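You operate a simulated robot arm through the tools that you are given. There is no shell and no other tool.

Carry out the task below with a simulated two-armed robot. There is one attempt and no reset: what you move stays moved.

## Task
Pass the blue board to the end of the rails and bring the green one up to the yellow lever.
Fine: raise a lever, pass the board, drop the lever; blue within 2 cm of the end, green within 15 mm of the lever.

Only the result counts: the job must be done as asked and must still hold three seconds after the hand-in. Knocking over, shifting, dropping, spilling or breaking anything else fails it.

## Robot
Two 7-joint arms with two-finger grippers on one trunk that stands fixed in place. Base frame: the origin is at the foot of the trunk, x ahead of it, y to its left, z up; the work surface is at about z = 800. Readings come in mm, degrees, newtons and seconds.
The left shoulder is at [60, 123, 970], the right one opposite. With the tool pointing down near the work surface each hand reaches from about 340 to 800 mm from the base axis, measured 20 degrees to its own side. Payload 1.47 kg a hand.
The TCP of each hand is the grasp point between the finger pads, 16 mm short of the fingertips. In the tool frame z runs along the fingers and y along their closing line. The gripper opens to 87 mm; its body begins 55 mm behind the TCP.
Orientation is that of the tool frame in the base frame, as a unit quaternion [x, y, z, w]. With the fingers straight down and closing along the base's y, the tool's x points along the base's -x, its y along +y and its z along -z.

## Interface
- The arms move only by the tool play_rows. It takes "left_deltas", "right_deltas" or both (then of equal length, played together; a hand with none holds still); each is a list of rows, each an object of numbers (a shift or turn left out is 0, a gripper value left out holds the last): "tx", "ty", "tz": the shift along the tool's x, y, z in mm; "rx", "ry", "rz": the turn, a rotation vector about the tool's x, y, z in degrees; "gripper": the finger opening in mm, from 0 to 87. In form: [{"tx": .., "ty": .., "tz": .., "rx": .., "ry": .., "rz": .., "gripper": ..}, ...]. A call has 1 to 20 rows; each row is the pose to reach, as a shift and turn from the pose commanded when the call began, along the tool's axes at that moment. Each row takes 0.2 s and may step no farther than 50 mm and 8.6 degrees from the row before; otherwise, or with a gripper value out of range, the whole call is refused. A pose out of reach is approached as far as the arm can. The call stops where the force on the tool passes 70 N (or 10 N more than at its start, if that is more) or the arm is blocked; 0.2 s more then pass. Each finger travels about 153 mm/s and halts on what it meets, pressing with about 26 N; the grip force reading is that of the motor and also rises with nothing between the fingers. The clock runs only during rows and for 0.2 s after the last one: add rows that repeat a pose to give the fingers time. It gives the time, the measured TCP pose, the force on the tool (base axes), the opening and the grip force at its end, in the units of the frame above (readings bear some noise), with the torque about the TCP (base axes, N m) and any sound that the robot's microphone picked up.
- Cameras (640 x 400 px; columns grow to the right, rows downward): "scene" is now at [93.6, -4.2, 1532.7]; the picture's right is [-0.08, -1.00, 0.00], its down [-0.67, 0.05, -0.74] and it looks along [0.74, -0.06, -0.67] (base axes); focal length 348 px, centre (320, 200). "left" rides on the left gripper at [73, -12, -90] in its tool frame; the picture's right is [0.16, 0.99, 0.00], its down [-0.72, 0.12, -0.68] and it looks along [-0.67, 0.11, 0.73] (tool axes); focal length 247 px, centre (320, 200). "right" rides on the right gripper at [73, 12, -90] in its tool frame; the picture's right is [-0.16, 0.99, 0.00], its down [-0.72, -0.12, -0.68] and it looks along [-0.67, -0.11, 0.73] (tool axes); focal length 247 px, centre (320, 200). There is no depth. A picture from a camera that has moved, and an enlarged one, comes with that camera's place and axes in the base frame and with its lens.
- capture(camera): a new picture of that camera. No time passes.
- slide_trunk(by): moves the trunk up (or, below 0, down) by that many mm; the arms and the scene camera ride with it, the base frame stays. It gives what a move gives, with no picture.
- pan_tilt(pan, tilt): turns the head with the scene camera to pan (to the left, within 120 degrees either way) and tilt (down, from -29 to 69), counted from straight ahead of the robot. It gives what a move gives.
- close_up(camera, box): a new picture of the part [left, top, right, bottom] of that camera's present view, enlarged. No time passes.
- finish_job(): hands the job in; it is judged then, once.

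Nothing tells you positions but the pictures and the camera data. Unless the task says otherwise, let go and move clear before handing in.

The tools are called by a JSON object that holds its "api" and its "payload". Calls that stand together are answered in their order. play_rows: Moves the arms, as the interface text tells. Its arguments: {"type":"object","properties":{"left_deltas":{"type":"array","items":{"type":"object","properties":{"tx":{"type":"number"},"ty":{"type":"number"},"tz":{"type":"number"},"rx":{"type":"number"},"ry":{"type":"number"},"rz":{"type":"number"},"gripper":{"type":"number"}}}},"right_deltas":{"type":"array","items":{"type":"object","properties":{"tx":{"type":"number"},"ty":{"type":"number"},"tz":{"type":"number"},"rx":{"type":"number"},"ry":{"type":"number"},"rz":{"type":"number"},"gripper":{"type":"number"}}}}},"required":[]} The other tools are called the same way: slide_trunk (by) moves the trunk up or down; pan_tilt (pan, tilt) turns the head that bears the scene camera; capture (camera) takes a picture; close_up (camera, box) takes an enlarged picture of a part of a camera's view; finish_job () hands the job in.

At the start:

```text
time: 0.0
left_eef_pos: [610.7, 119.5, 1076.1]
left_tool_rot: [0.0, 1.0, 0.0, 0.0]
left_wrist_force: [0.3, -0.1, 0.2]
left_wrist_torque: [-0.01, 0.03, 0.01]
left_width: 87.2
left_gripper_force: 0.1
right_eef_pos: [461.8, -296.1, 1118.7]
right_tool_rot: [0.001, 1.0, 0.001, 0.0]
right_wrist_force: [-0.2, -0.6, -0.4]
right_wrist_torque: [0.01, -0.02, -0.01]
right_width: 87.1
right_gripper_force: 0.1
trunk travel left (down, up): [-125.0, 105.0]
head pan, tilt (commanded): [-4.6, 42.3]
```

scene: 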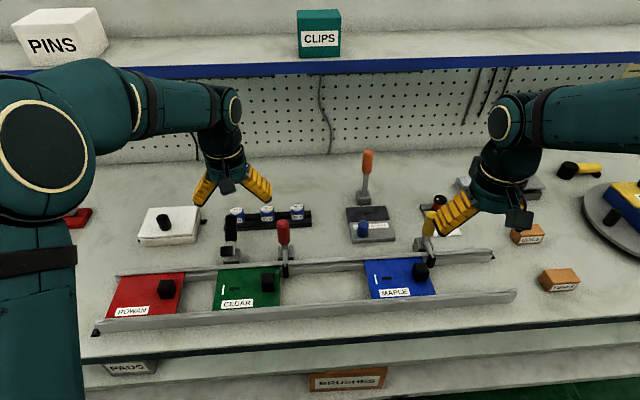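
right: 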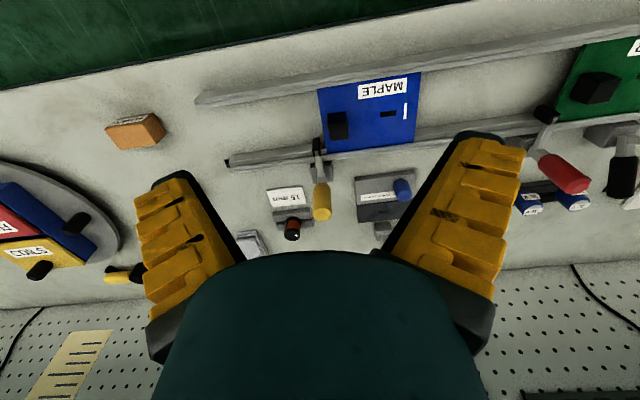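
left: 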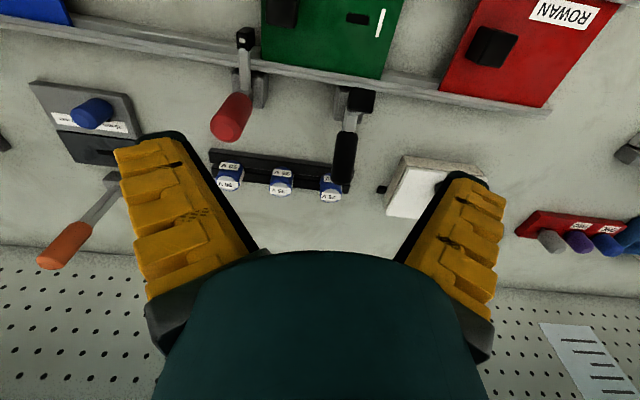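

I see two rails with three boards (red ROWAN, green CEDAR, blue MAPLE) and levers (black, red, yellow) along the far rail. I'll look closer at the rails and levers before moving anything.

{"api": "close_up", "payload": {"camera": "scene", "box": [340, 180, 540, 320]}}

{"api": "close_up", "payload": {"camera": "scene", "box": [190, 190, 350, 320]}}

{"api": "close_up", "payload": {"camera": "right", "box": [190, 60, 450, 250]}}

{"api": "close_up", "payload": {"camera": "left", "box": [190, 0, 450, 200]}}

```text
2.86 times, centred on (440, 250) of scene
camera zoom: at [93.6, -4.2, 1532.7], right [-0.08, -1.0, 0.0], down [-0.67, 0.05, -0.74], along [0.74, -0.06, -0.67], focal length 996 px, centre (-23, 57)
```

zoom: 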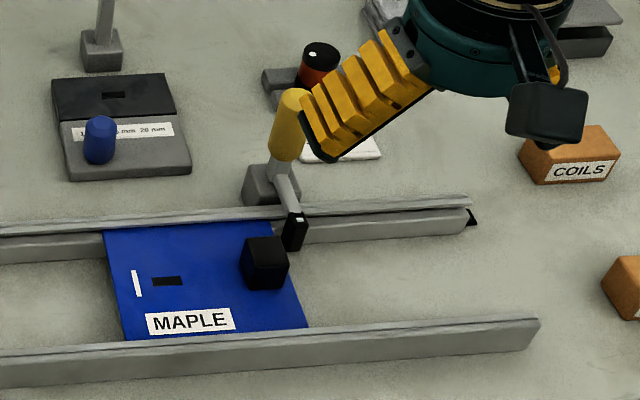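

```text
3.08 times, centred on (270, 255) of scene
camera zoom: at [93.6, -4.2, 1532.7], right [-0.08, -1.0, 0.0], down [-0.67, 0.05, -0.74], along [0.74, -0.06, -0.67], focal length 1072 px, centre (474, 31)
```

zoom: 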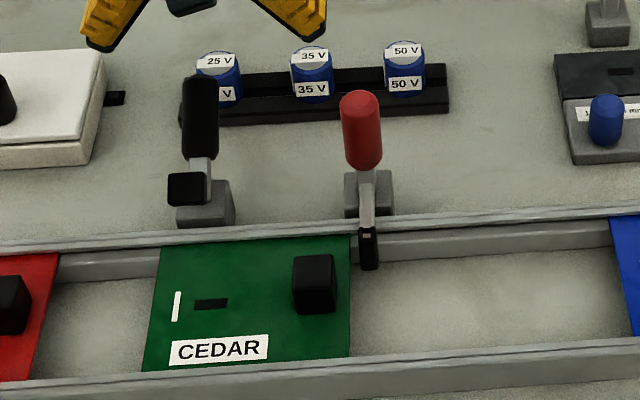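

```text
2.11 times, centred on (320, 155) of right
camera zoom: at [391.1, -285.0, 1209.5], right [0.16, 0.99, 0.0], down [0.72, -0.12, 0.68], along [0.67, -0.11, -0.73], focal length 520 px, centre (320, 295)
```

zoom: 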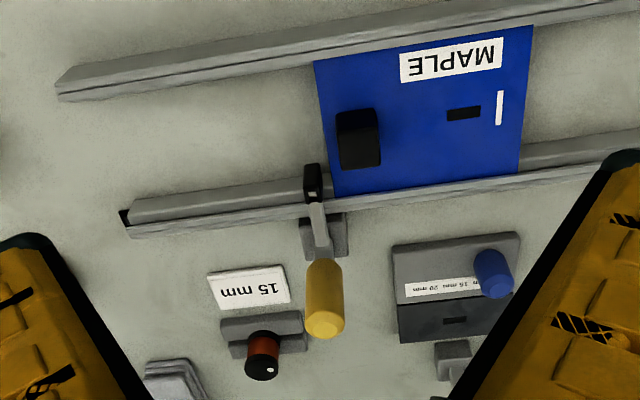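

```text
2.00 times, centred on (320, 100) of left
camera zoom: at [537.4, 107.7, 1166.2], right [-0.16, 0.99, 0.0], down [0.72, 0.12, 0.68], along [0.67, 0.11, -0.73], focal length 494 px, centre (320, 400)
```

zoom: 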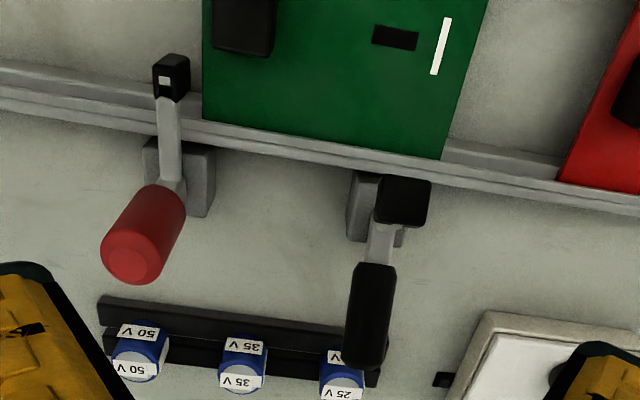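

The far-rail levers each carry a foot. The yellow and red feet hang into the channel and the black one is up. I'll bring the right hand camera nearer to the yellow lever and rail end to measure them.

{"api": "play_rows", "payload": {"right_deltas": [{"tx": 8, "ty": -20, "tz": 35}, {"tx": 16, "ty": -40, "tz": 70}, {"tx": 24, "ty": -60, "tz": 105}, {"tx": 30, "ty": -74, "tz": 130}]}}

{"api": "capture", "payload": {"camera": "right"}}

{"api": "capture", "payload": {"camera": "scene"}}

```text
time: 1.0
left_eef_pos: [612.2, 118.4, 1075.2]
left_tool_rot: [0.0, 1.0, 0.0, 0.0]
left_wrist_force: [-0.4, -1.1, -1.1]
left_wrist_torque: [0.02, -0.03, 0.03]
left_width: 87.0
left_gripper_force: 0.0
right_eef_pos: [433.0, -370.9, 988.7]
right_tool_rot: [0.0, 1.0, 0.0, 0.0]
right_wrist_force: [0.2, 0.4, 0.2]
right_wrist_torque: [-0.02, -0.02, -0.01]
right_width: 87.0
right_gripper_force: 0.1
trunk travel left (down, up): [-125.0, 105.0]
head pan, tilt (commanded): [-4.6, 42.3]
```

```text
taken
camera right: at [361.1, -359.0, 1080.0], right [0.16, 0.99, 0.0], down [0.72, -0.12, 0.68], along [0.67, -0.11, -0.73], focal length 247 px, centre (320, 200)
```

right: 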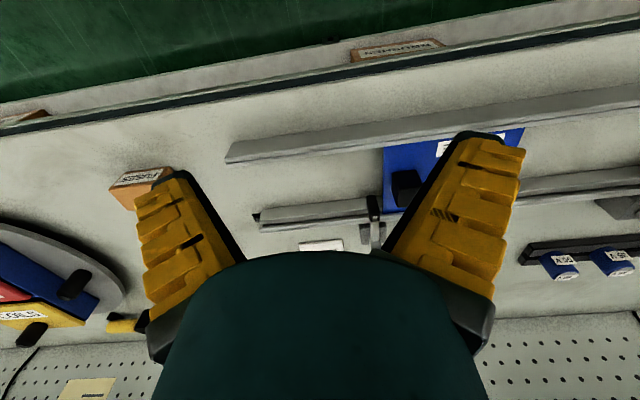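

```text
taken
camera scene: at [93.9, -4.5, 1532.6], right [-0.08, -1.0, 0.0], down [-0.67, 0.05, -0.74], along [0.74, -0.06, -0.67], focal length 348 px, centre (320, 200)
```

scene: 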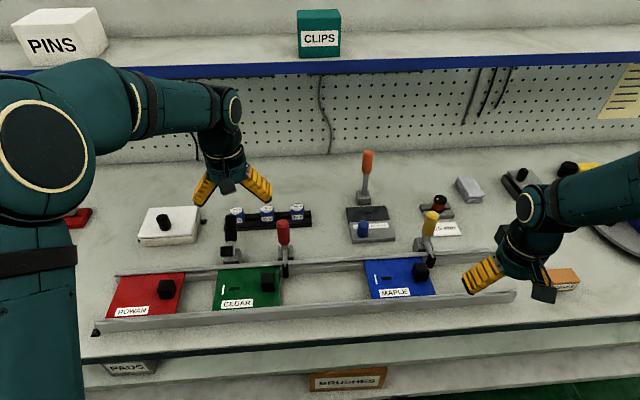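

{"api": "close_up", "payload": {"camera": "scene", "box": [350, 190, 550, 315]}}

{"api": "close_up", "payload": {"camera": "scene", "box": [80, 190, 300, 340]}}

{"api": "close_up", "payload": {"camera": "right", "box": [200, 120, 420, 260]}}

```text
3.20 times, centred on (450, 252) of scene
camera zoom: at [93.9, -4.5, 1532.6], right [-0.08, -1.0, 0.0], down [-0.67, 0.05, -0.74], along [0.74, -0.06, -0.67], focal length 1115 px, centre (-96, 32)
```

zoom: 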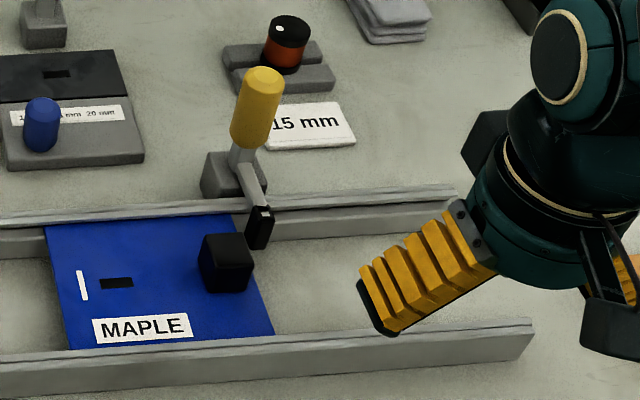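

```text
2.67 times, centred on (190, 265) of scene
camera zoom: at [93.9, -4.5, 1532.6], right [-0.08, -1.0, 0.0], down [-0.67, 0.05, -0.74], along [0.74, -0.06, -0.67], focal length 929 px, centre (667, 27)
```

zoom: 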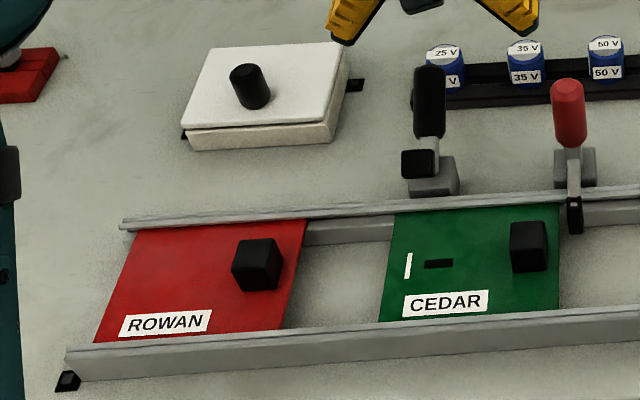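

```text
2.86 times, centred on (310, 190) of right
camera zoom: at [361.1, -359.0, 1080.0], right [0.16, 0.99, 0.0], down [0.72, -0.12, 0.68], along [0.67, -0.11, -0.73], focal length 706 px, centre (349, 229)
```

zoom: 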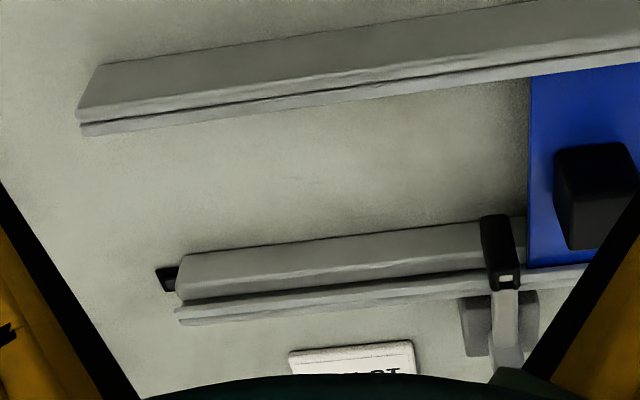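

The rails end near y ≈ -500. The blue board spans about y -160 to -310, its top is at z ≈ 820, and the yellow foot sits just right of it at y ≈ -324. I'll move the right hand above the lever for a closer look at the handle geometry.

{"api": "play_rows", "payload": {"right_deltas": [{"tx": -40, "ty": 11, "tz": -10}, {"tx": -80, "ty": 22, "tz": -20}, {"tx": -120, "ty": 33, "tz": -25}, {"tx": -150, "ty": 44, "tz": -25}]}}

{"api": "capture", "payload": {"camera": "right"}}

{"api": "capture", "payload": {"camera": "scene"}}

```text
time: 2.0
left_eef_pos: [610.7, 119.2, 1076.7]
left_tool_rot: [0.0, 1.0, 0.0, 0.0]
left_wrist_force: [0.3, 0.2, 0.2]
left_wrist_torque: [-0.01, 0.01, -0.04]
left_width: 87.0
left_gripper_force: 0.2
right_eef_pos: [582.6, -325.0, 1013.1]
right_tool_rot: [0.0, 1.0, 0.0, 0.0]
right_wrist_force: [0.1, -0.8, 0.0]
right_wrist_torque: [0.01, 0.01, 0.03]
right_width: 87.2
right_gripper_force: 0.1
trunk travel left (down, up): [-125.0, 105.0]
head pan, tilt (commanded): [-4.6, 42.3]
```

```text
taken
camera right: at [509.8, -313.3, 1104.4], right [0.16, 0.99, 0.0], down [0.72, -0.12, 0.68], along [0.67, -0.11, -0.73], focal length 247 px, centre (320, 200)
```

right: 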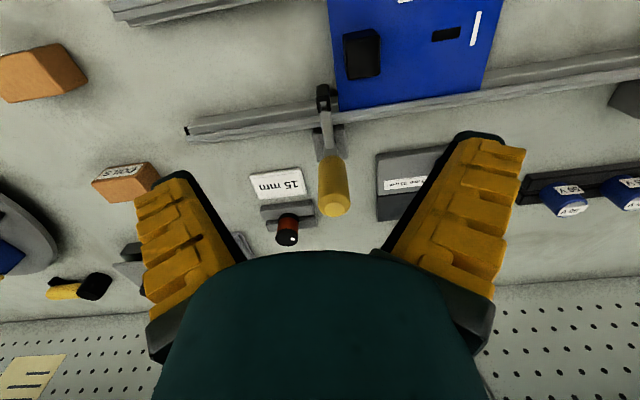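

```text
taken
camera scene: at [93.9, -4.1, 1532.6], right [-0.08, -1.0, 0.0], down [-0.67, 0.05, -0.74], along [0.74, -0.06, -0.67], focal length 348 px, centre (320, 200)
```

scene: 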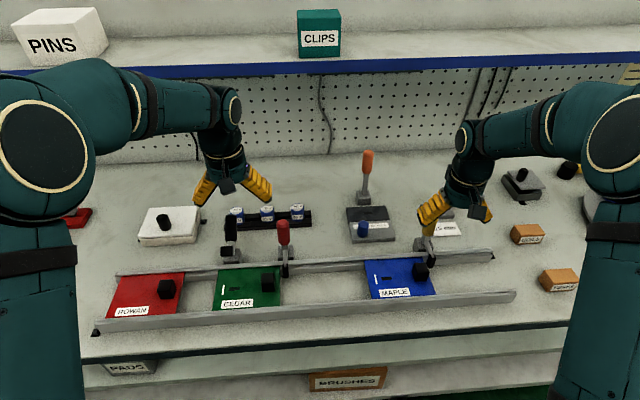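

{"api": "close_up", "payload": {"camera": "right", "box": [240, 60, 420, 240]}}

{"api": "close_up", "payload": {"camera": "left", "box": [200, 0, 420, 220]}}

```text
2.22 times, centred on (330, 150) of right
camera zoom: at [509.8, -313.3, 1104.4], right [0.16, 0.99, 0.0], down [0.72, -0.12, 0.68], along [0.67, -0.11, -0.73], focal length 549 px, centre (298, 311)
```

zoom: 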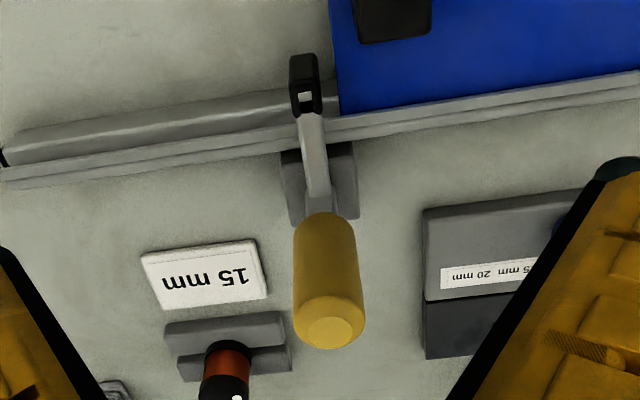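

```text
1.82 times, centred on (310, 110) of left
camera zoom: at [537.6, 107.7, 1166.1], right [-0.16, 0.99, 0.0], down [0.72, 0.12, 0.68], along [0.67, 0.11, -0.73], focal length 449 px, centre (338, 364)
```

zoom: 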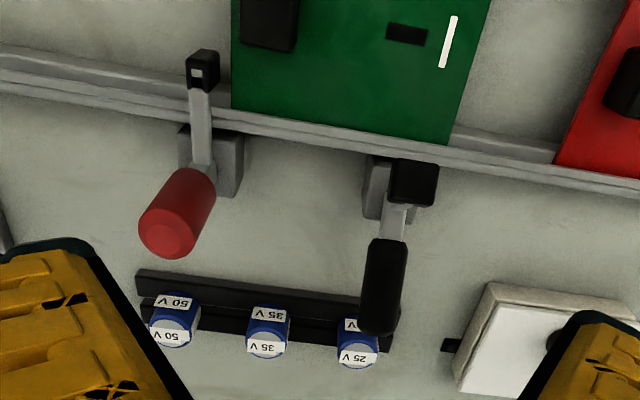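

The yellow handle stands nearly upright (tip ≈ [678, -327, 936]) and the foot hangs forward into the channel, so pushing the handle back should raise the foot. I'll close the right gripper and come down in front of the handle.

{"api": "play_rows", "payload": {"right_deltas": [{"tz": 30, "ty": -2, "gripper": 0}, {"tz": 70, "ty": -2, "gripper": 0}, {"tz": 105, "ty": -2, "gripper": 0}, {"tz": 105, "ty": -2, "gripper": 0}]}}

{"api": "capture", "payload": {"camera": "right"}}

{"api": "close_up", "payload": {"camera": "scene", "box": [350, 150, 550, 315]}}

```text
time: 3.0
left_eef_pos: [610.1, 119.3, 1077.5]
left_tool_rot: [0.0, 1.0, 0.0, 0.001]
left_wrist_force: [0.3, 0.1, 0.0]
left_wrist_torque: [-0.01, -0.03, 0.02]
left_width: 86.7
left_gripper_force: 0.0
right_eef_pos: [582.1, -328.0, 909.3]
right_tool_rot: [0.0, 1.0, 0.0, 0.0]
right_wrist_force: [0.1, 0.3, 0.1]
right_wrist_torque: [0.0, 0.02, -0.01]
right_width: 0.0
right_gripper_force: 26.1
trunk travel left (down, up): [-125.0, 105.0]
head pan, tilt (commanded): [-4.6, 42.3]
```

```text
taken
camera right: at [508.7, -317.3, 1000.7], right [0.16, 0.99, 0.0], down [0.72, -0.12, 0.68], along [0.67, -0.11, -0.73], focal length 247 px, centre (320, 200)
```

right: 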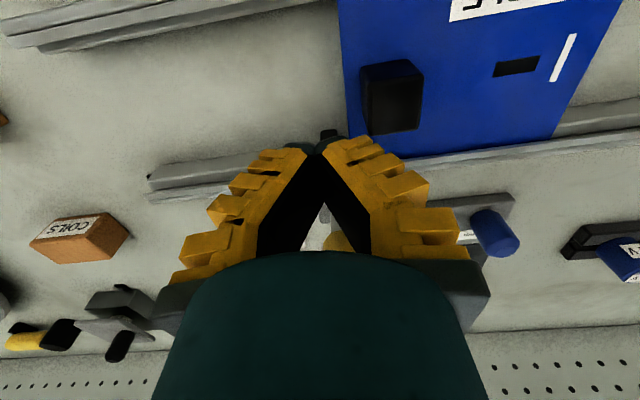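

```text
2.42 times, centred on (450, 232) of scene
camera zoom: at [93.0, -4.0, 1532.7], right [-0.08, -1.0, 0.0], down [-0.67, 0.05, -0.74], along [0.74, -0.06, -0.67], focal length 845 px, centre (5, 121)
```

zoom: 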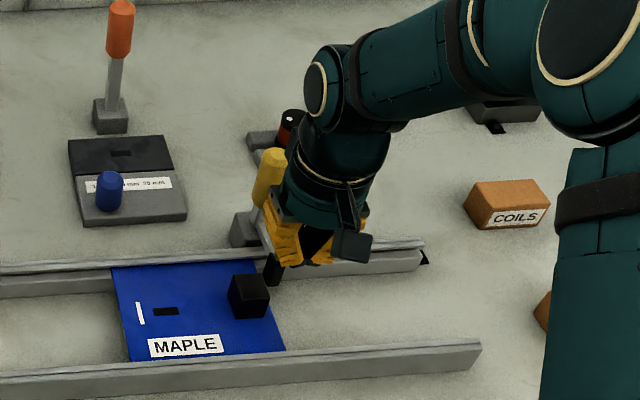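

The closed fingers are just in front of the handle. I'll push slowly in +x, watching the force.

{"api": "play_rows", "payload": {"right_deltas": [{"tx": -30}, {"tx": -55}, {"tx": -65}, {"tx": -75}, {"tx": -85}]}}

{"api": "close_up", "payload": {"camera": "scene", "box": [350, 150, 550, 315]}}

{"api": "capture", "payload": {"camera": "right"}}

```text
time: 4.2
left_eef_pos: [611.1, 119.7, 1077.3]
left_tool_rot: [0.0, 1.0, 0.0, 0.0]
left_wrist_force: [0.3, 0.3, -0.4]
left_wrist_torque: [-0.03, 0.03, 0.01]
left_width: 87.1
left_gripper_force: 0.0
right_eef_pos: [667.5, -329.8, 910.8]
right_tool_rot: [0.0, 1.0, 0.0, 0.001]
right_wrist_force: [-2.3, 1.4, 1.5]
right_wrist_torque: [0.01, 0.01, 0.04]
right_width: 0.2
right_gripper_force: 26.0
trunk travel left (down, up): [-125.0, 105.0]
head pan, tilt (commanded): [-4.6, 42.3]
```

```text
2.42 times, centred on (450, 232) of scene
camera zoom: at [93.2, -4.0, 1532.7], right [-0.08, -1.0, 0.0], down [-0.67, 0.05, -0.74], along [0.74, -0.06, -0.67], focal length 845 px, centre (5, 121)
```

zoom: 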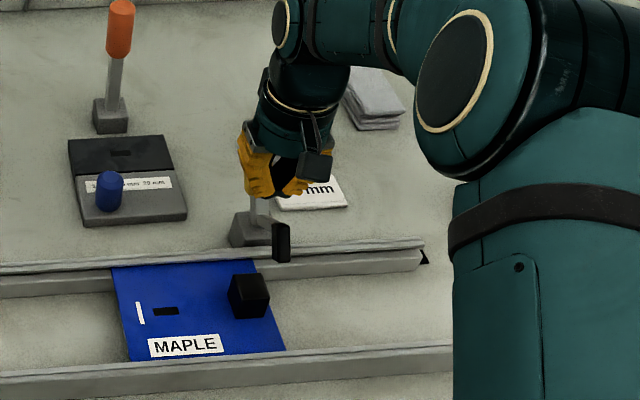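

```text
taken
camera right: at [595.4, -318.1, 1001.3], right [0.16, 0.99, 0.0], down [0.72, -0.12, 0.68], along [0.67, -0.11, -0.73], focal length 247 px, centre (320, 200)
```

right: 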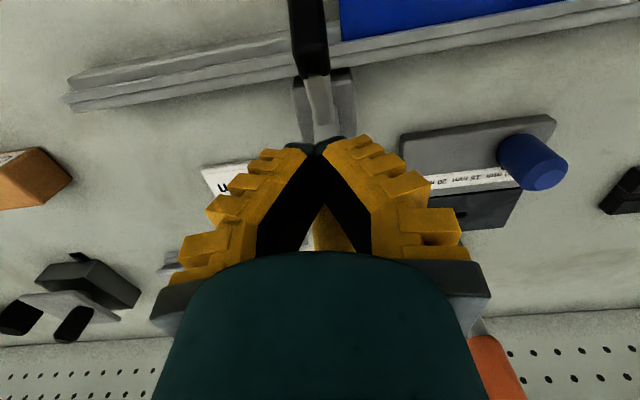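

The foot is rising with only about 2 N of push. I'll continue.

{"api": "play_rows", "payload": {"right_deltas": [{"tx": -10}, {"tx": -20}, {"tx": -30}]}}

{"api": "close_up", "payload": {"camera": "scene", "box": [350, 150, 550, 315]}}

{"api": "capture", "payload": {"camera": "right"}}

```text
time: 5.0
left_eef_pos: [611.2, 120.2, 1077.6]
left_tool_rot: [0.0, 1.0, 0.001, 0.0]
left_wrist_force: [-0.8, -0.7, 0.4]
left_wrist_torque: [0.01, -0.01, 0.03]
left_width: 86.8
left_gripper_force: 0.0
right_eef_pos: [699.3, -328.7, 908.3]
right_tool_rot: [0.0, 1.0, 0.0, 0.001]
right_wrist_force: [-0.1, 0.8, 0.3]
right_wrist_torque: [0.05, -0.03, 0.0]
right_width: 0.0
right_gripper_force: 26.7
trunk travel left (down, up): [-125.0, 105.0]
head pan, tilt (commanded): [-4.6, 42.3]
```

```text
2.42 times, centred on (450, 232) of scene
camera zoom: at [93.6, -4.1, 1532.6], right [-0.08, -1.0, 0.0], down [-0.67, 0.05, -0.74], along [0.74, -0.06, -0.67], focal length 845 px, centre (5, 121)
```

zoom: 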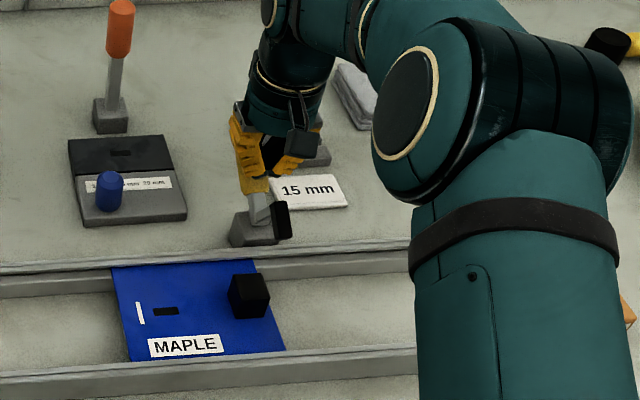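

```text
taken
camera right: at [625.8, -317.8, 1000.2], right [0.16, 0.99, 0.0], down [0.72, -0.12, 0.68], along [0.67, -0.11, -0.73], focal length 247 px, centre (320, 200)
```

right: 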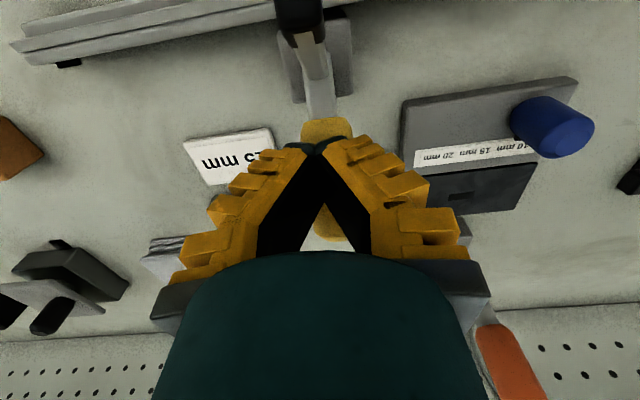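

{"api": "play_rows", "payload": {"right_deltas": [{"tx": -8}, {"tx": -16}, {"tx": -16}]}}

{"api": "close_up", "payload": {"camera": "scene", "box": [350, 150, 550, 315]}}

{"api": "capture", "payload": {"camera": "right"}}

```text
time: 5.8
left_eef_pos: [607.0, 120.7, 1077.8]
left_tool_rot: [0.0, 1.0, -0.002, 0.002]
left_wrist_force: [0.6, 1.6, 0.0]
left_wrist_torque: [0.01, 0.01, 0.03]
left_width: 87.0
left_gripper_force: 0.1
right_eef_pos: [710.6, -327.9, 911.9]
right_tool_rot: [0.001, 1.0, 0.001, 0.001]
right_wrist_force: [-22.0, 7.2, 21.3]
right_wrist_torque: [0.27, -0.05, 0.13]
right_width: 0.3
right_gripper_force: 26.4
trunk travel left (down, up): [-125.0, 105.0]
head pan, tilt (commanded): [-4.6, 42.3]
```

```text
2.42 times, centred on (450, 232) of scene
camera zoom: at [88.9, -2.4, 1533.1], right [-0.08, -1.0, 0.0], down [-0.67, 0.05, -0.74], along [0.74, -0.06, -0.67], focal length 845 px, centre (5, 121)
```

zoom: 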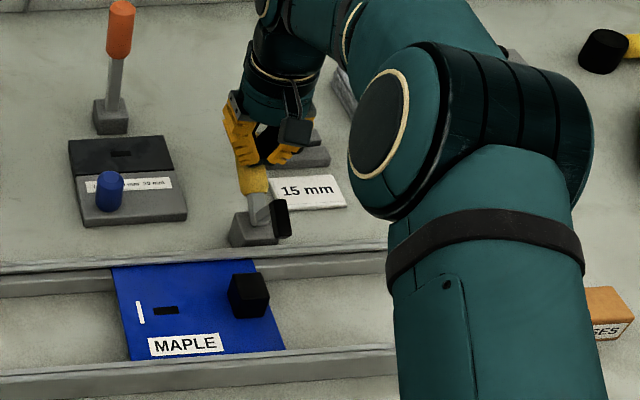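

```text
taken
camera right: at [638.4, -315.9, 1003.2], right [0.16, 0.99, 0.0], down [0.72, -0.12, 0.68], along [0.67, -0.11, -0.73], focal length 247 px, centre (320, 200)
```

right: 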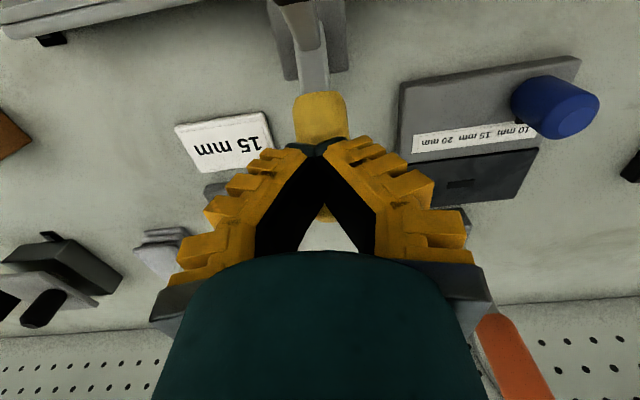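

The force rose to about 30 N and the foot stopped moving, so the lever is at its raised stop. I'll back off and see whether it stays up.

{"api": "play_rows", "payload": {"right_deltas": [{"tx": 15}, {"tx": 15, "tz": -40}, {"tx": 15, "tz": -80}, {"tx": 30, "tz": -120}]}}

{"api": "close_up", "payload": {"camera": "scene", "box": [350, 150, 550, 315]}}

{"api": "capture", "payload": {"camera": "right"}}

```text
time: 6.8
left_eef_pos: [609.5, 119.1, 1078.6]
left_tool_rot: [-0.001, 1.0, 0.0, 0.001]
left_wrist_force: [-0.3, 0.5, 0.8]
left_wrist_torque: [-0.04, -0.01, 0.03]
left_width: 86.7
left_gripper_force: 0.0
right_eef_pos: [684.8, -326.9, 1030.7]
right_tool_rot: [0.0, 1.0, -0.001, 0.0]
right_wrist_force: [-0.4, -0.1, 0.5]
right_wrist_torque: [0.0, 0.0, 0.06]
right_width: 0.0
right_gripper_force: 26.2
trunk travel left (down, up): [-125.0, 105.0]
head pan, tilt (commanded): [-4.6, 42.3]
```

```text
2.42 times, centred on (450, 232) of scene
camera zoom: at [91.9, -3.4, 1532.8], right [-0.08, -1.0, 0.0], down [-0.67, 0.05, -0.74], along [0.74, -0.06, -0.67], focal length 845 px, centre (5, 121)
```

zoom: 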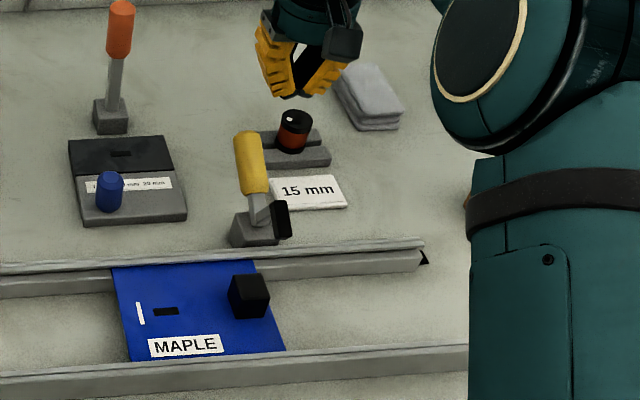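

```text
taken
camera right: at [612.7, -316.6, 1121.8], right [0.16, 0.99, 0.0], down [0.72, -0.12, 0.68], along [0.67, -0.11, -0.73], focal length 247 px, centre (320, 200)
```

right: 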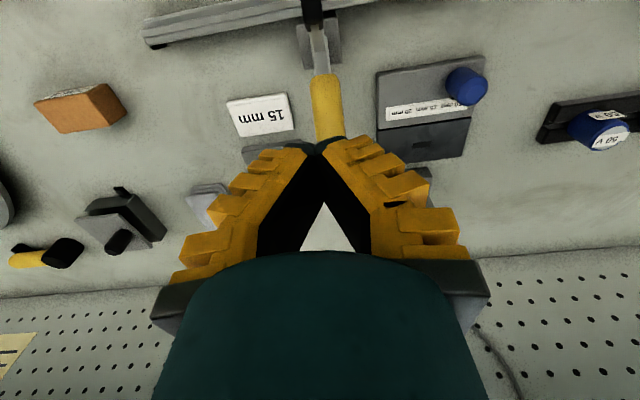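

The lever stays up by itself, and its foot is at about x 613+ and z ≥ 878. Next I'll tilt the right hand about 30° so its body leans toward me, clear of the foot, and open it to cage blue's black block at about [579, -289, 838].

{"api": "play_rows", "payload": {"right_deltas": [{"tx": 30, "ty": 9, "tz": 10, "ry": -7.5, "gripper": 60}, {"tx": 60, "ty": 18, "tz": 30, "ry": -15, "gripper": 60}, {"tx": 90, "ty": 28, "tz": 50, "ry": -22.5, "gripper": 60}, {"tx": 110, "ty": 38, "tz": 80, "ry": -30, "gripper": 60}]}}

{"api": "capture", "payload": {"camera": "right"}}

{"api": "close_up", "payload": {"camera": "scene", "box": [350, 150, 550, 315]}}

```text
time: 7.8
left_eef_pos: [611.5, 119.3, 1076.2]
left_tool_rot: [0.0, 1.0, 0.0, -0.001]
left_wrist_force: [0.1, 0.1, -0.5]
left_wrist_torque: [-0.02, 0.02, 0.0]
left_width: 86.9
left_gripper_force: 0.1
right_eef_pos: [575.5, -290.6, 949.8]
right_tool_rot: [0.001, 0.966, 0.0, 0.259]
right_wrist_force: [-1.4, 0.1, 0.4]
right_wrist_torque: [0.0, 0.02, -0.01]
right_width: 64.7
right_gripper_force: 3.1
trunk travel left (down, up): [-125.0, 105.0]
head pan, tilt (commanded): [-4.6, 42.3]
```

```text
taken
camera right: at [467.8, -278.8, 991.3], right [0.14, 0.99, 0.08], down [0.29, -0.12, 0.95], along [0.95, -0.11, -0.3], focal length 247 px, centre (320, 200)
```

right: 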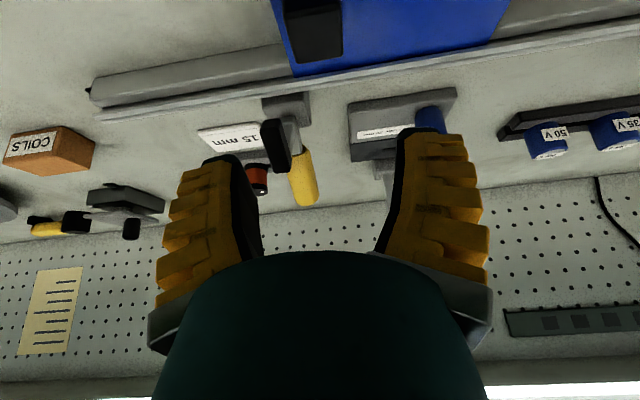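

```text
2.42 times, centred on (450, 232) of scene
camera zoom: at [95.0, -4.3, 1532.5], right [-0.08, -1.0, 0.0], down [-0.67, 0.05, -0.74], along [0.74, -0.06, -0.67], focal length 845 px, centre (5, 121)
```

zoom: 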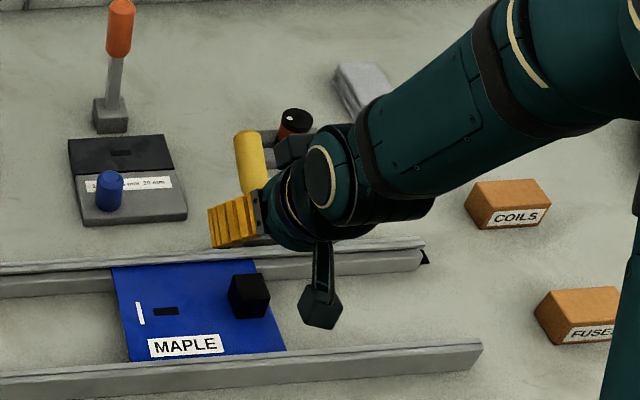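

{"api": "play_rows", "payload": {"right_deltas": [{"tx": 15, "tz": 27}, {"tx": 30, "tz": 54}, {"tx": 30, "tz": 54}]}}

{"api": "capture", "payload": {"camera": "right"}}

{"api": "close_up", "payload": {"camera": "scene", "box": [350, 190, 510, 315]}}

```text
time: 8.6
left_eef_pos: [611.6, 120.2, 1076.5]
left_tool_rot: [0.0, 1.0, 0.001, -0.001]
left_wrist_force: [-0.4, 0.1, -0.2]
left_wrist_torque: [0.02, -0.03, 0.04]
left_width: 86.9
left_gripper_force: 0.0
right_eef_pos: [574.4, -288.7, 887.1]
right_tool_rot: [0.0, 0.966, -0.001, 0.259]
right_wrist_force: [-0.1, 0.7, 0.1]
right_wrist_torque: [-0.02, 0.0, -0.01]
right_width: 64.6
right_gripper_force: 2.5
trunk travel left (down, up): [-125.0, 105.0]
head pan, tilt (commanded): [-4.6, 42.3]
```

```text
taken
camera right: at [469.0, -277.9, 929.1], right [0.14, 0.99, 0.08], down [0.29, -0.12, 0.95], along [0.95, -0.11, -0.3], focal length 247 px, centre (320, 200)
```

right: 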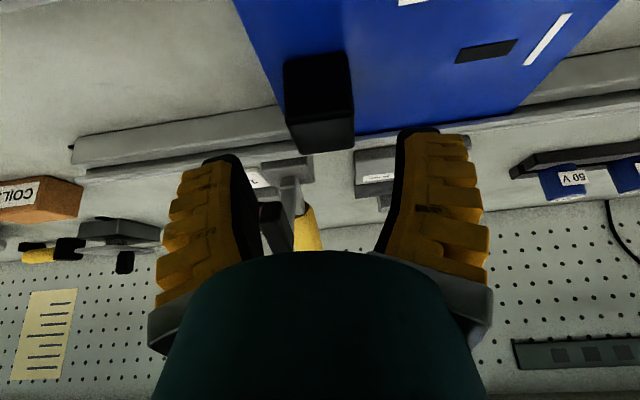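

```text
3.20 times, centred on (430, 252) of scene
camera zoom: at [93.7, -4.1, 1532.7], right [-0.08, -1.0, 0.0], down [-0.67, 0.05, -0.74], along [0.74, -0.06, -0.67], focal length 1115 px, centre (-32, 32)
```

zoom: 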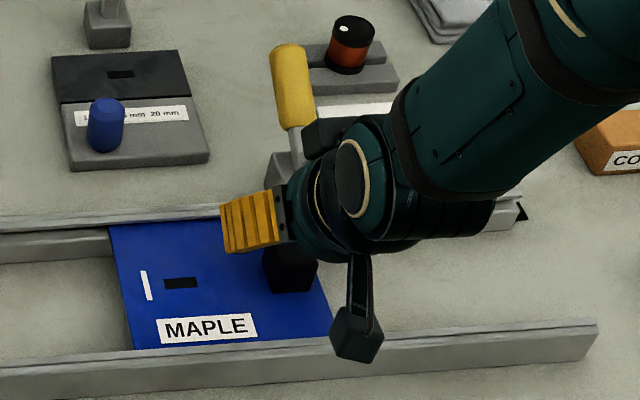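

The block is between the fingers at y ≈ -286. I'll finish the descent around it.

{"api": "play_rows", "payload": {"right_deltas": [{"tx": 9, "ty": 2, "tz": 19}, {"tx": 18.4, "ty": 2, "tz": 38}, {"tx": 18.4, "ty": 2, "tz": 38}]}}

{"api": "capture", "payload": {"camera": "right"}}

{"api": "close_up", "payload": {"camera": "scene", "box": [350, 190, 510, 315]}}

```text
time: 9.4
left_eef_pos: [608.9, 120.3, 1078.1]
left_tool_rot: [0.0, 1.0, -0.001, 0.0]
left_wrist_force: [0.1, 0.0, -0.6]
left_wrist_torque: [0.02, -0.03, -0.03]
left_width: 86.7
left_gripper_force: 0.1
right_eef_pos: [581.8, -289.5, 847.1]
right_tool_rot: [0.001, 0.965, 0.0, 0.263]
right_wrist_force: [1.7, -5.4, 22.7]
right_wrist_torque: [1.01, 0.1, 0.12]
right_width: 67.1
right_gripper_force: 4.3
trunk travel left (down, up): [-125.0, 105.0]
head pan, tilt (commanded): [-4.6, 42.3]
```

```text
taken
camera right: at [472.7, -276.9, 889.2], right [0.14, 0.99, 0.08], down [0.28, -0.12, 0.95], along [0.95, -0.11, -0.29], focal length 247 px, centre (320, 200)
```

right: 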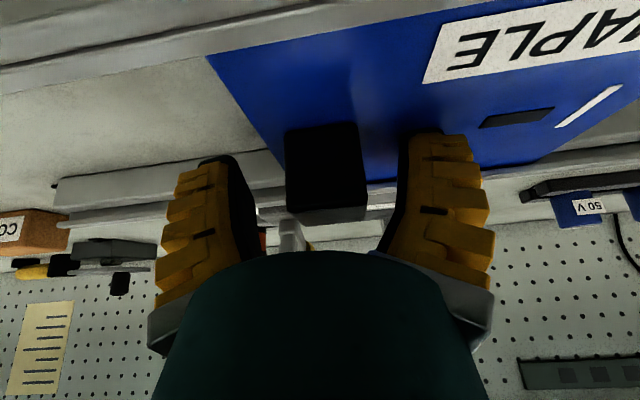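

```text
3.20 times, centred on (430, 252) of scene
camera zoom: at [91.8, -4.0, 1533.0], right [-0.08, -1.0, 0.0], down [-0.67, 0.05, -0.74], along [0.74, -0.06, -0.67], focal length 1115 px, centre (-32, 32)
```

zoom: 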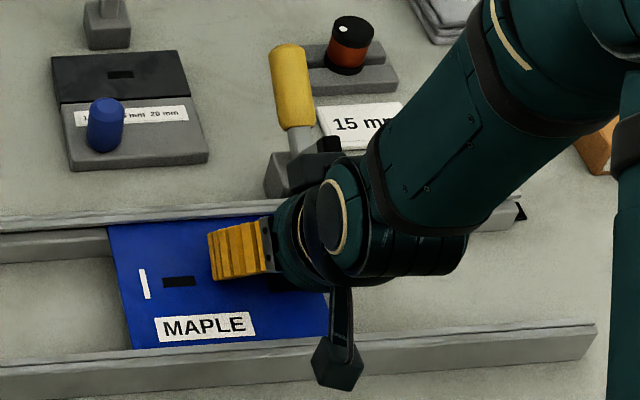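

The left fingertip touches the board, with about 22 N up. I'll lift about 7 mm and narrow the fingers to a loose cage around the block.

{"api": "play_rows", "payload": {"right_deltas": [{"tx": -3, "tz": -6}, {"tx": -3, "tz": -6, "gripper": 44}, {"tx": -3, "tz": -6, "gripper": 44}]}}

{"api": "capture", "payload": {"camera": "right"}}

```text
time: 10.2
left_eef_pos: [610.7, 118.7, 1076.3]
left_tool_rot: [0.0, 1.0, 0.0, 0.0]
left_wrist_force: [0.3, 0.8, 0.6]
left_wrist_torque: [0.04, -0.05, -0.01]
left_width: 86.8
left_gripper_force: 0.2
right_eef_pos: [577.8, -288.0, 850.2]
right_tool_rot: [0.0, 0.966, 0.0, 0.258]
right_wrist_force: [-0.2, -1.0, 0.9]
right_wrist_torque: [0.03, 0.0, 0.03]
right_width: 49.7
right_gripper_force: 4.6
trunk travel left (down, up): [-125.0, 105.0]
head pan, tilt (commanded): [-4.6, 42.3]
```

```text
taken
camera right: at [471.2, -276.5, 893.4], right [0.14, 0.99, 0.08], down [0.29, -0.12, 0.95], along [0.95, -0.11, -0.3], focal length 247 px, centre (320, 200)
```

right: 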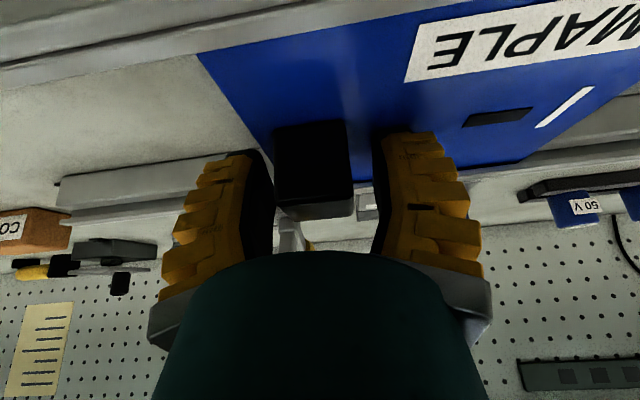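

The block is caged with no contact forces. I'll slide blue along -y, slowly.

{"api": "play_rows", "payload": {"right_deltas": [{"ty": -8}, {"ty": -16}, {"ty": -26}, {"ty": -36}, {"ty": -46}, {"ty": -56}, {"ty": -66}, {"ty": -76}]}}

{"api": "capture", "payload": {"camera": "right"}}

{"api": "capture", "payload": {"camera": "scene"}}

```text
time: 12.0
left_eef_pos: [611.1, 119.5, 1076.3]
left_tool_rot: [0.0, 1.0, 0.0, 0.0]
left_wrist_force: [-0.7, 0.4, -0.4]
left_wrist_torque: [0.01, 0.0, 0.0]
left_width: 86.8
left_gripper_force: 0.1
right_eef_pos: [579.7, -363.2, 852.3]
right_tool_rot: [0.0, 0.966, 0.0, 0.258]
right_wrist_force: [-0.2, -0.2, -0.5]
right_wrist_torque: [0.01, 0.0, -0.01]
right_width: 49.4
right_gripper_force: 3.7
trunk travel left (down, up): [-125.0, 105.0]
head pan, tilt (commanded): [-4.6, 42.3]
```

```text
taken
camera right: at [471.4, -352.8, 894.3], right [0.14, 0.99, 0.08], down [0.29, -0.12, 0.95], along [0.95, -0.11, -0.3], focal length 247 px, centre (320, 200)
```

right: 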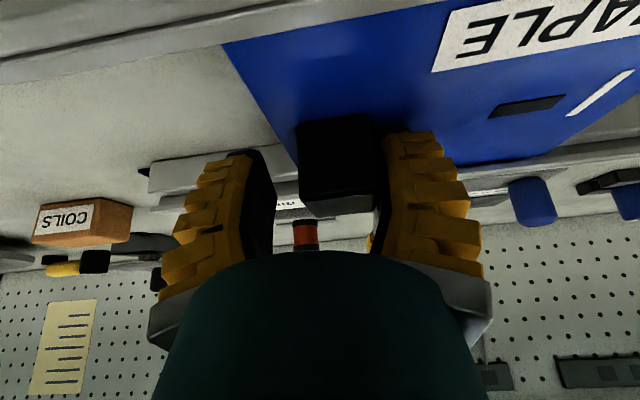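

```text
taken
camera scene: at [93.5, -4.5, 1532.7], right [-0.08, -1.0, 0.0], down [-0.67, 0.05, -0.74], along [0.74, -0.06, -0.67], focal length 348 px, centre (320, 200)
```

scene: 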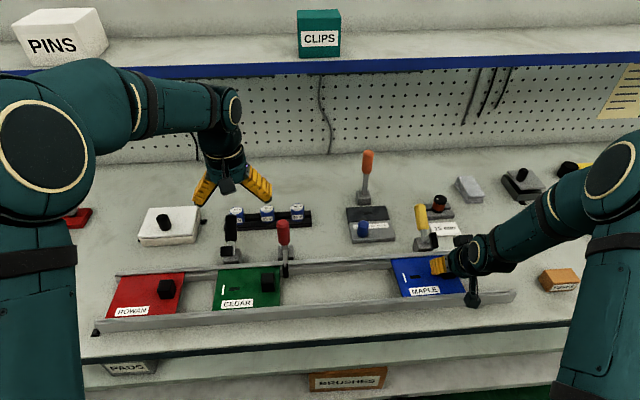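

Blue is sliding freely and the lever stays raised. Continuing.

{"api": "play_rows", "payload": {"right_deltas": [{"ty": -10}, {"ty": -20}, {"ty": -30}, {"ty": -40}, {"ty": -50}, {"ty": -60}, {"ty": -70}, {"ty": -80}, {"ty": -88}]}}

{"api": "capture", "payload": {"camera": "right"}}

{"api": "close_up", "payload": {"camera": "scene", "box": [370, 180, 550, 320]}}

```text
time: 14.0
left_eef_pos: [610.8, 119.2, 1076.7]
left_tool_rot: [0.0, 1.0, 0.0, 0.0]
left_wrist_force: [0.1, 0.0, 0.1]
left_wrist_torque: [-0.01, 0.01, -0.05]
left_width: 87.0
left_gripper_force: 0.1
right_eef_pos: [578.2, -452.5, 850.8]
right_tool_rot: [0.0, 0.966, 0.0, 0.259]
right_wrist_force: [0.2, 0.2, -1.1]
right_wrist_torque: [0.03, -0.02, 0.0]
right_width: 49.6
right_gripper_force: 4.0
trunk travel left (down, up): [-125.0, 105.0]
head pan, tilt (commanded): [-4.6, 42.3]
```

```text
taken
camera right: at [470.8, -440.6, 893.3], right [0.14, 0.99, 0.08], down [0.29, -0.12, 0.95], along [0.95, -0.11, -0.3], focal length 247 px, centre (320, 200)
```

right: 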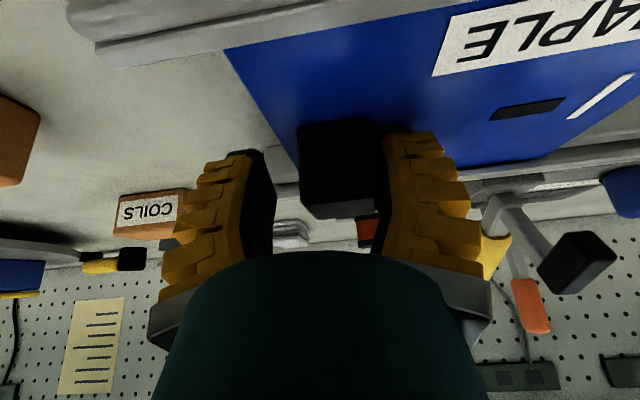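

```text
2.86 times, centred on (460, 250) of scene
camera zoom: at [93.6, -4.3, 1532.7], right [-0.08, -1.0, 0.0], down [-0.67, 0.05, -0.74], along [0.74, -0.06, -0.67], focal length 996 px, centre (-80, 57)
```

zoom: 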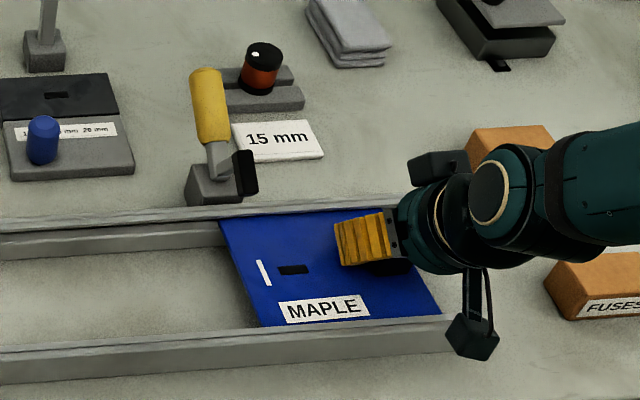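

Blue's right edge is now at about y -470 and the rail end is at about -500. I'll move 25 mm more, then release and look.

{"api": "play_rows", "payload": {"right_deltas": [{"ty": -6}, {"ty": -12}, {"ty": -18}, {"ty": -24}, {"ty": -24}, {"ty": -20, "gripper": 60}, {"ty": -20, "gripper": 60}]}}

{"api": "capture", "payload": {"camera": "right"}}

{"api": "close_up", "payload": {"camera": "scene", "box": [370, 180, 550, 320]}}

```text
time: 15.6
left_eef_pos: [611.2, 119.3, 1077.1]
left_tool_rot: [0.001, 1.0, 0.0, 0.0]
left_wrist_force: [0.2, 0.4, 0.5]
left_wrist_torque: [-0.01, -0.01, -0.01]
left_width: 87.2
left_gripper_force: 0.0
right_eef_pos: [577.3, -473.4, 850.3]
right_tool_rot: [0.0, 0.966, 0.0, 0.259]
right_wrist_force: [-0.3, -0.2, -0.1]
right_wrist_torque: [0.0, -0.02, -0.01]
right_width: 64.7
right_gripper_force: 3.4
trunk travel left (down, up): [-125.0, 105.0]
head pan, tilt (commanded): [-4.6, 42.3]
```

```text
taken
camera right: at [470.2, -461.0, 893.5], right [0.14, 0.99, 0.08], down [0.29, -0.12, 0.95], along [0.95, -0.11, -0.3], focal length 247 px, centre (320, 200)
```

right: 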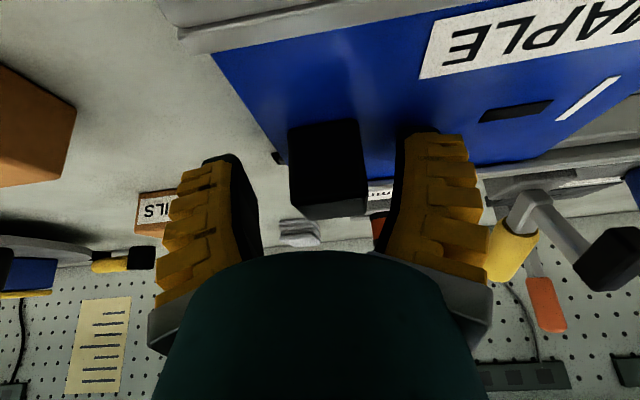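

```text
2.86 times, centred on (460, 250) of scene
camera zoom: at [93.6, -4.3, 1532.6], right [-0.08, -1.0, 0.0], down [-0.67, 0.05, -0.74], along [0.74, -0.06, -0.67], focal length 996 px, centre (-80, 57)
```

zoom: 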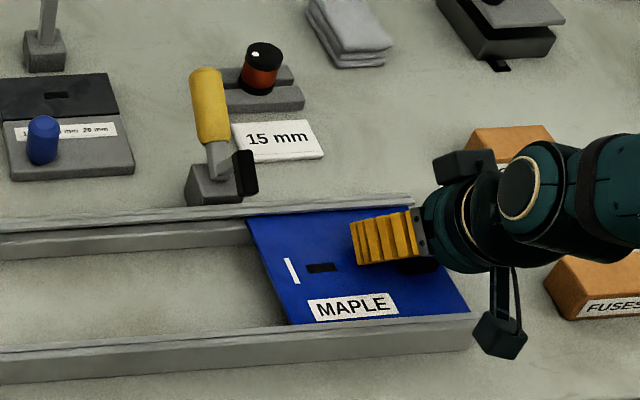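

Blue's left edge is at about -342 and its right edge is a few mm short of the rail end. I'll lift the hand straight up and away, then inspect.

{"api": "play_rows", "payload": {"right_deltas": [{"tx": -15, "tz": -26}, {"tx": -35, "tz": -60}, {"tx": -50, "tz": -95}, {"tx": -50, "tz": -130}]}}

{"api": "capture", "payload": {"camera": "right"}}

{"api": "close_up", "payload": {"camera": "scene", "box": [390, 190, 550, 310]}}

```text
time: 16.6
left_eef_pos: [610.8, 120.4, 1078.5]
left_tool_rot: [0.001, 1.0, 0.001, 0.0]
left_wrist_force: [0.3, -0.4, 0.1]
left_wrist_torque: [-0.04, -0.01, -0.01]
left_width: 87.2
left_gripper_force: 0.1
right_eef_pos: [555.4, -471.6, 990.1]
right_tool_rot: [0.0, 0.966, 0.0, 0.259]
right_wrist_force: [0.0, 0.6, 0.5]
right_wrist_torque: [-0.02, 0.0, -0.01]
right_width: 64.5
right_gripper_force: 3.0
trunk travel left (down, up): [-125.0, 105.0]
head pan, tilt (commanded): [-4.6, 42.3]
```

```text
taken
camera right: at [447.8, -460.6, 1031.6], right [0.14, 0.99, 0.08], down [0.29, -0.12, 0.95], along [0.95, -0.11, -0.3], focal length 247 px, centre (320, 200)
```

right: 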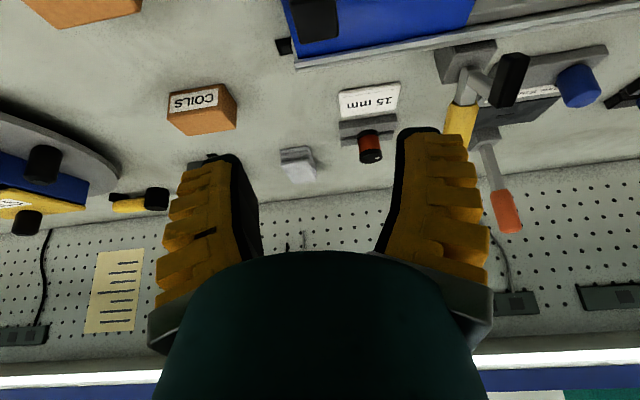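

```text
3.33 times, centred on (470, 250) of scene
camera zoom: at [92.9, -3.8, 1532.7], right [-0.08, -1.0, 0.0], down [-0.67, 0.05, -0.74], along [0.74, -0.06, -0.67], focal length 1161 px, centre (-180, 33)
```

zoom: 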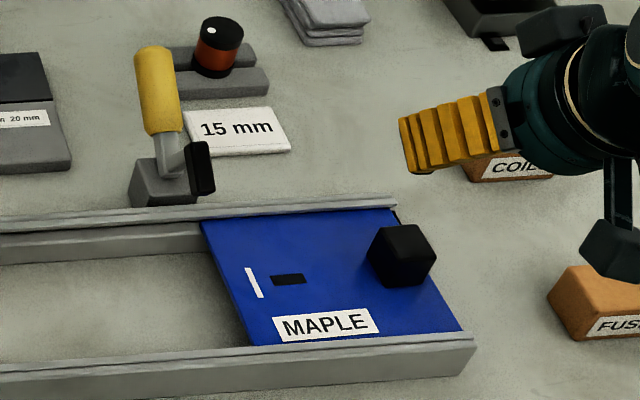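

Blue appears flush with the rail end. I'll check it with the right camera directly over y ≈ -499 so parallax drops out.

{"api": "play_rows", "payload": {"right_deltas": [{"tx": 19, "ty": -10, "tz": 7, "ry": 7.5}, {"tx": 38, "ty": -20, "tz": 15, "ry": 15}, {"tx": 58, "ty": -30, "tz": 22, "ry": 22.5}, {"tx": 77, "ty": -39, "tz": 30, "ry": 30}, {"tx": 77, "ty": -39, "tz": 30, "ry": 30}]}}

{"api": "capture", "payload": {"camera": "right"}}

{"api": "close_up", "payload": {"camera": "right", "box": [240, 100, 400, 220]}}

```text
time: 17.8
left_eef_pos: [611.3, 120.3, 1076.9]
left_tool_rot: [0.0, 1.0, 0.001, 0.0]
left_wrist_force: [-0.5, -0.2, 0.0]
left_wrist_torque: [-0.01, -0.03, -0.01]
left_width: 87.2
left_gripper_force: 0.0
right_eef_pos: [503.5, -511.1, 924.1]
right_tool_rot: [0.0, 1.0, 0.001, 0.0]
right_wrist_force: [1.6, -0.1, -0.6]
right_wrist_torque: [0.01, 0.0, 0.01]
right_width: 64.7
right_gripper_force: 3.4
trunk travel left (down, up): [-125.0, 105.0]
head pan, tilt (commanded): [-4.6, 42.3]
```

```text
taken
camera right: at [431.5, -500.3, 1016.1], right [0.16, 0.99, 0.0], down [0.72, -0.12, 0.68], along [0.67, -0.11, -0.73], focal length 247 px, centre (320, 200)
```

right: 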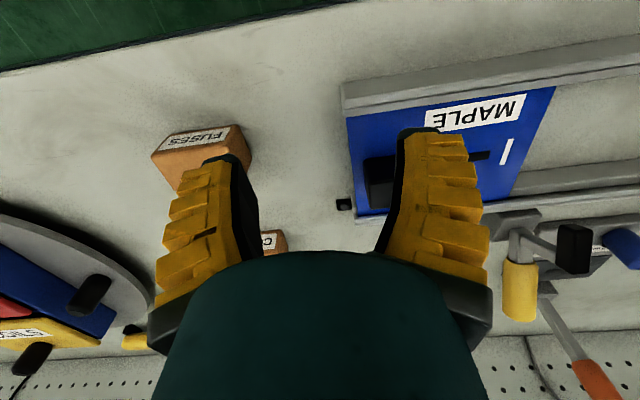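

```text
3.33 times, centred on (320, 160) of right
camera zoom: at [431.5, -500.3, 1016.1], right [0.16, 0.99, 0.0], down [0.72, -0.12, 0.68], along [0.67, -0.11, -0.73], focal length 823 px, centre (320, 333)
```

zoom: 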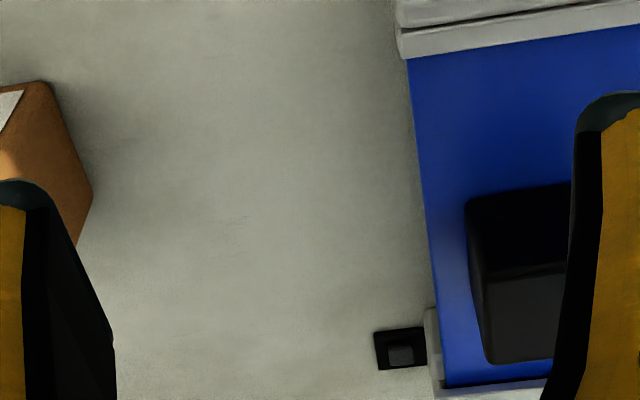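

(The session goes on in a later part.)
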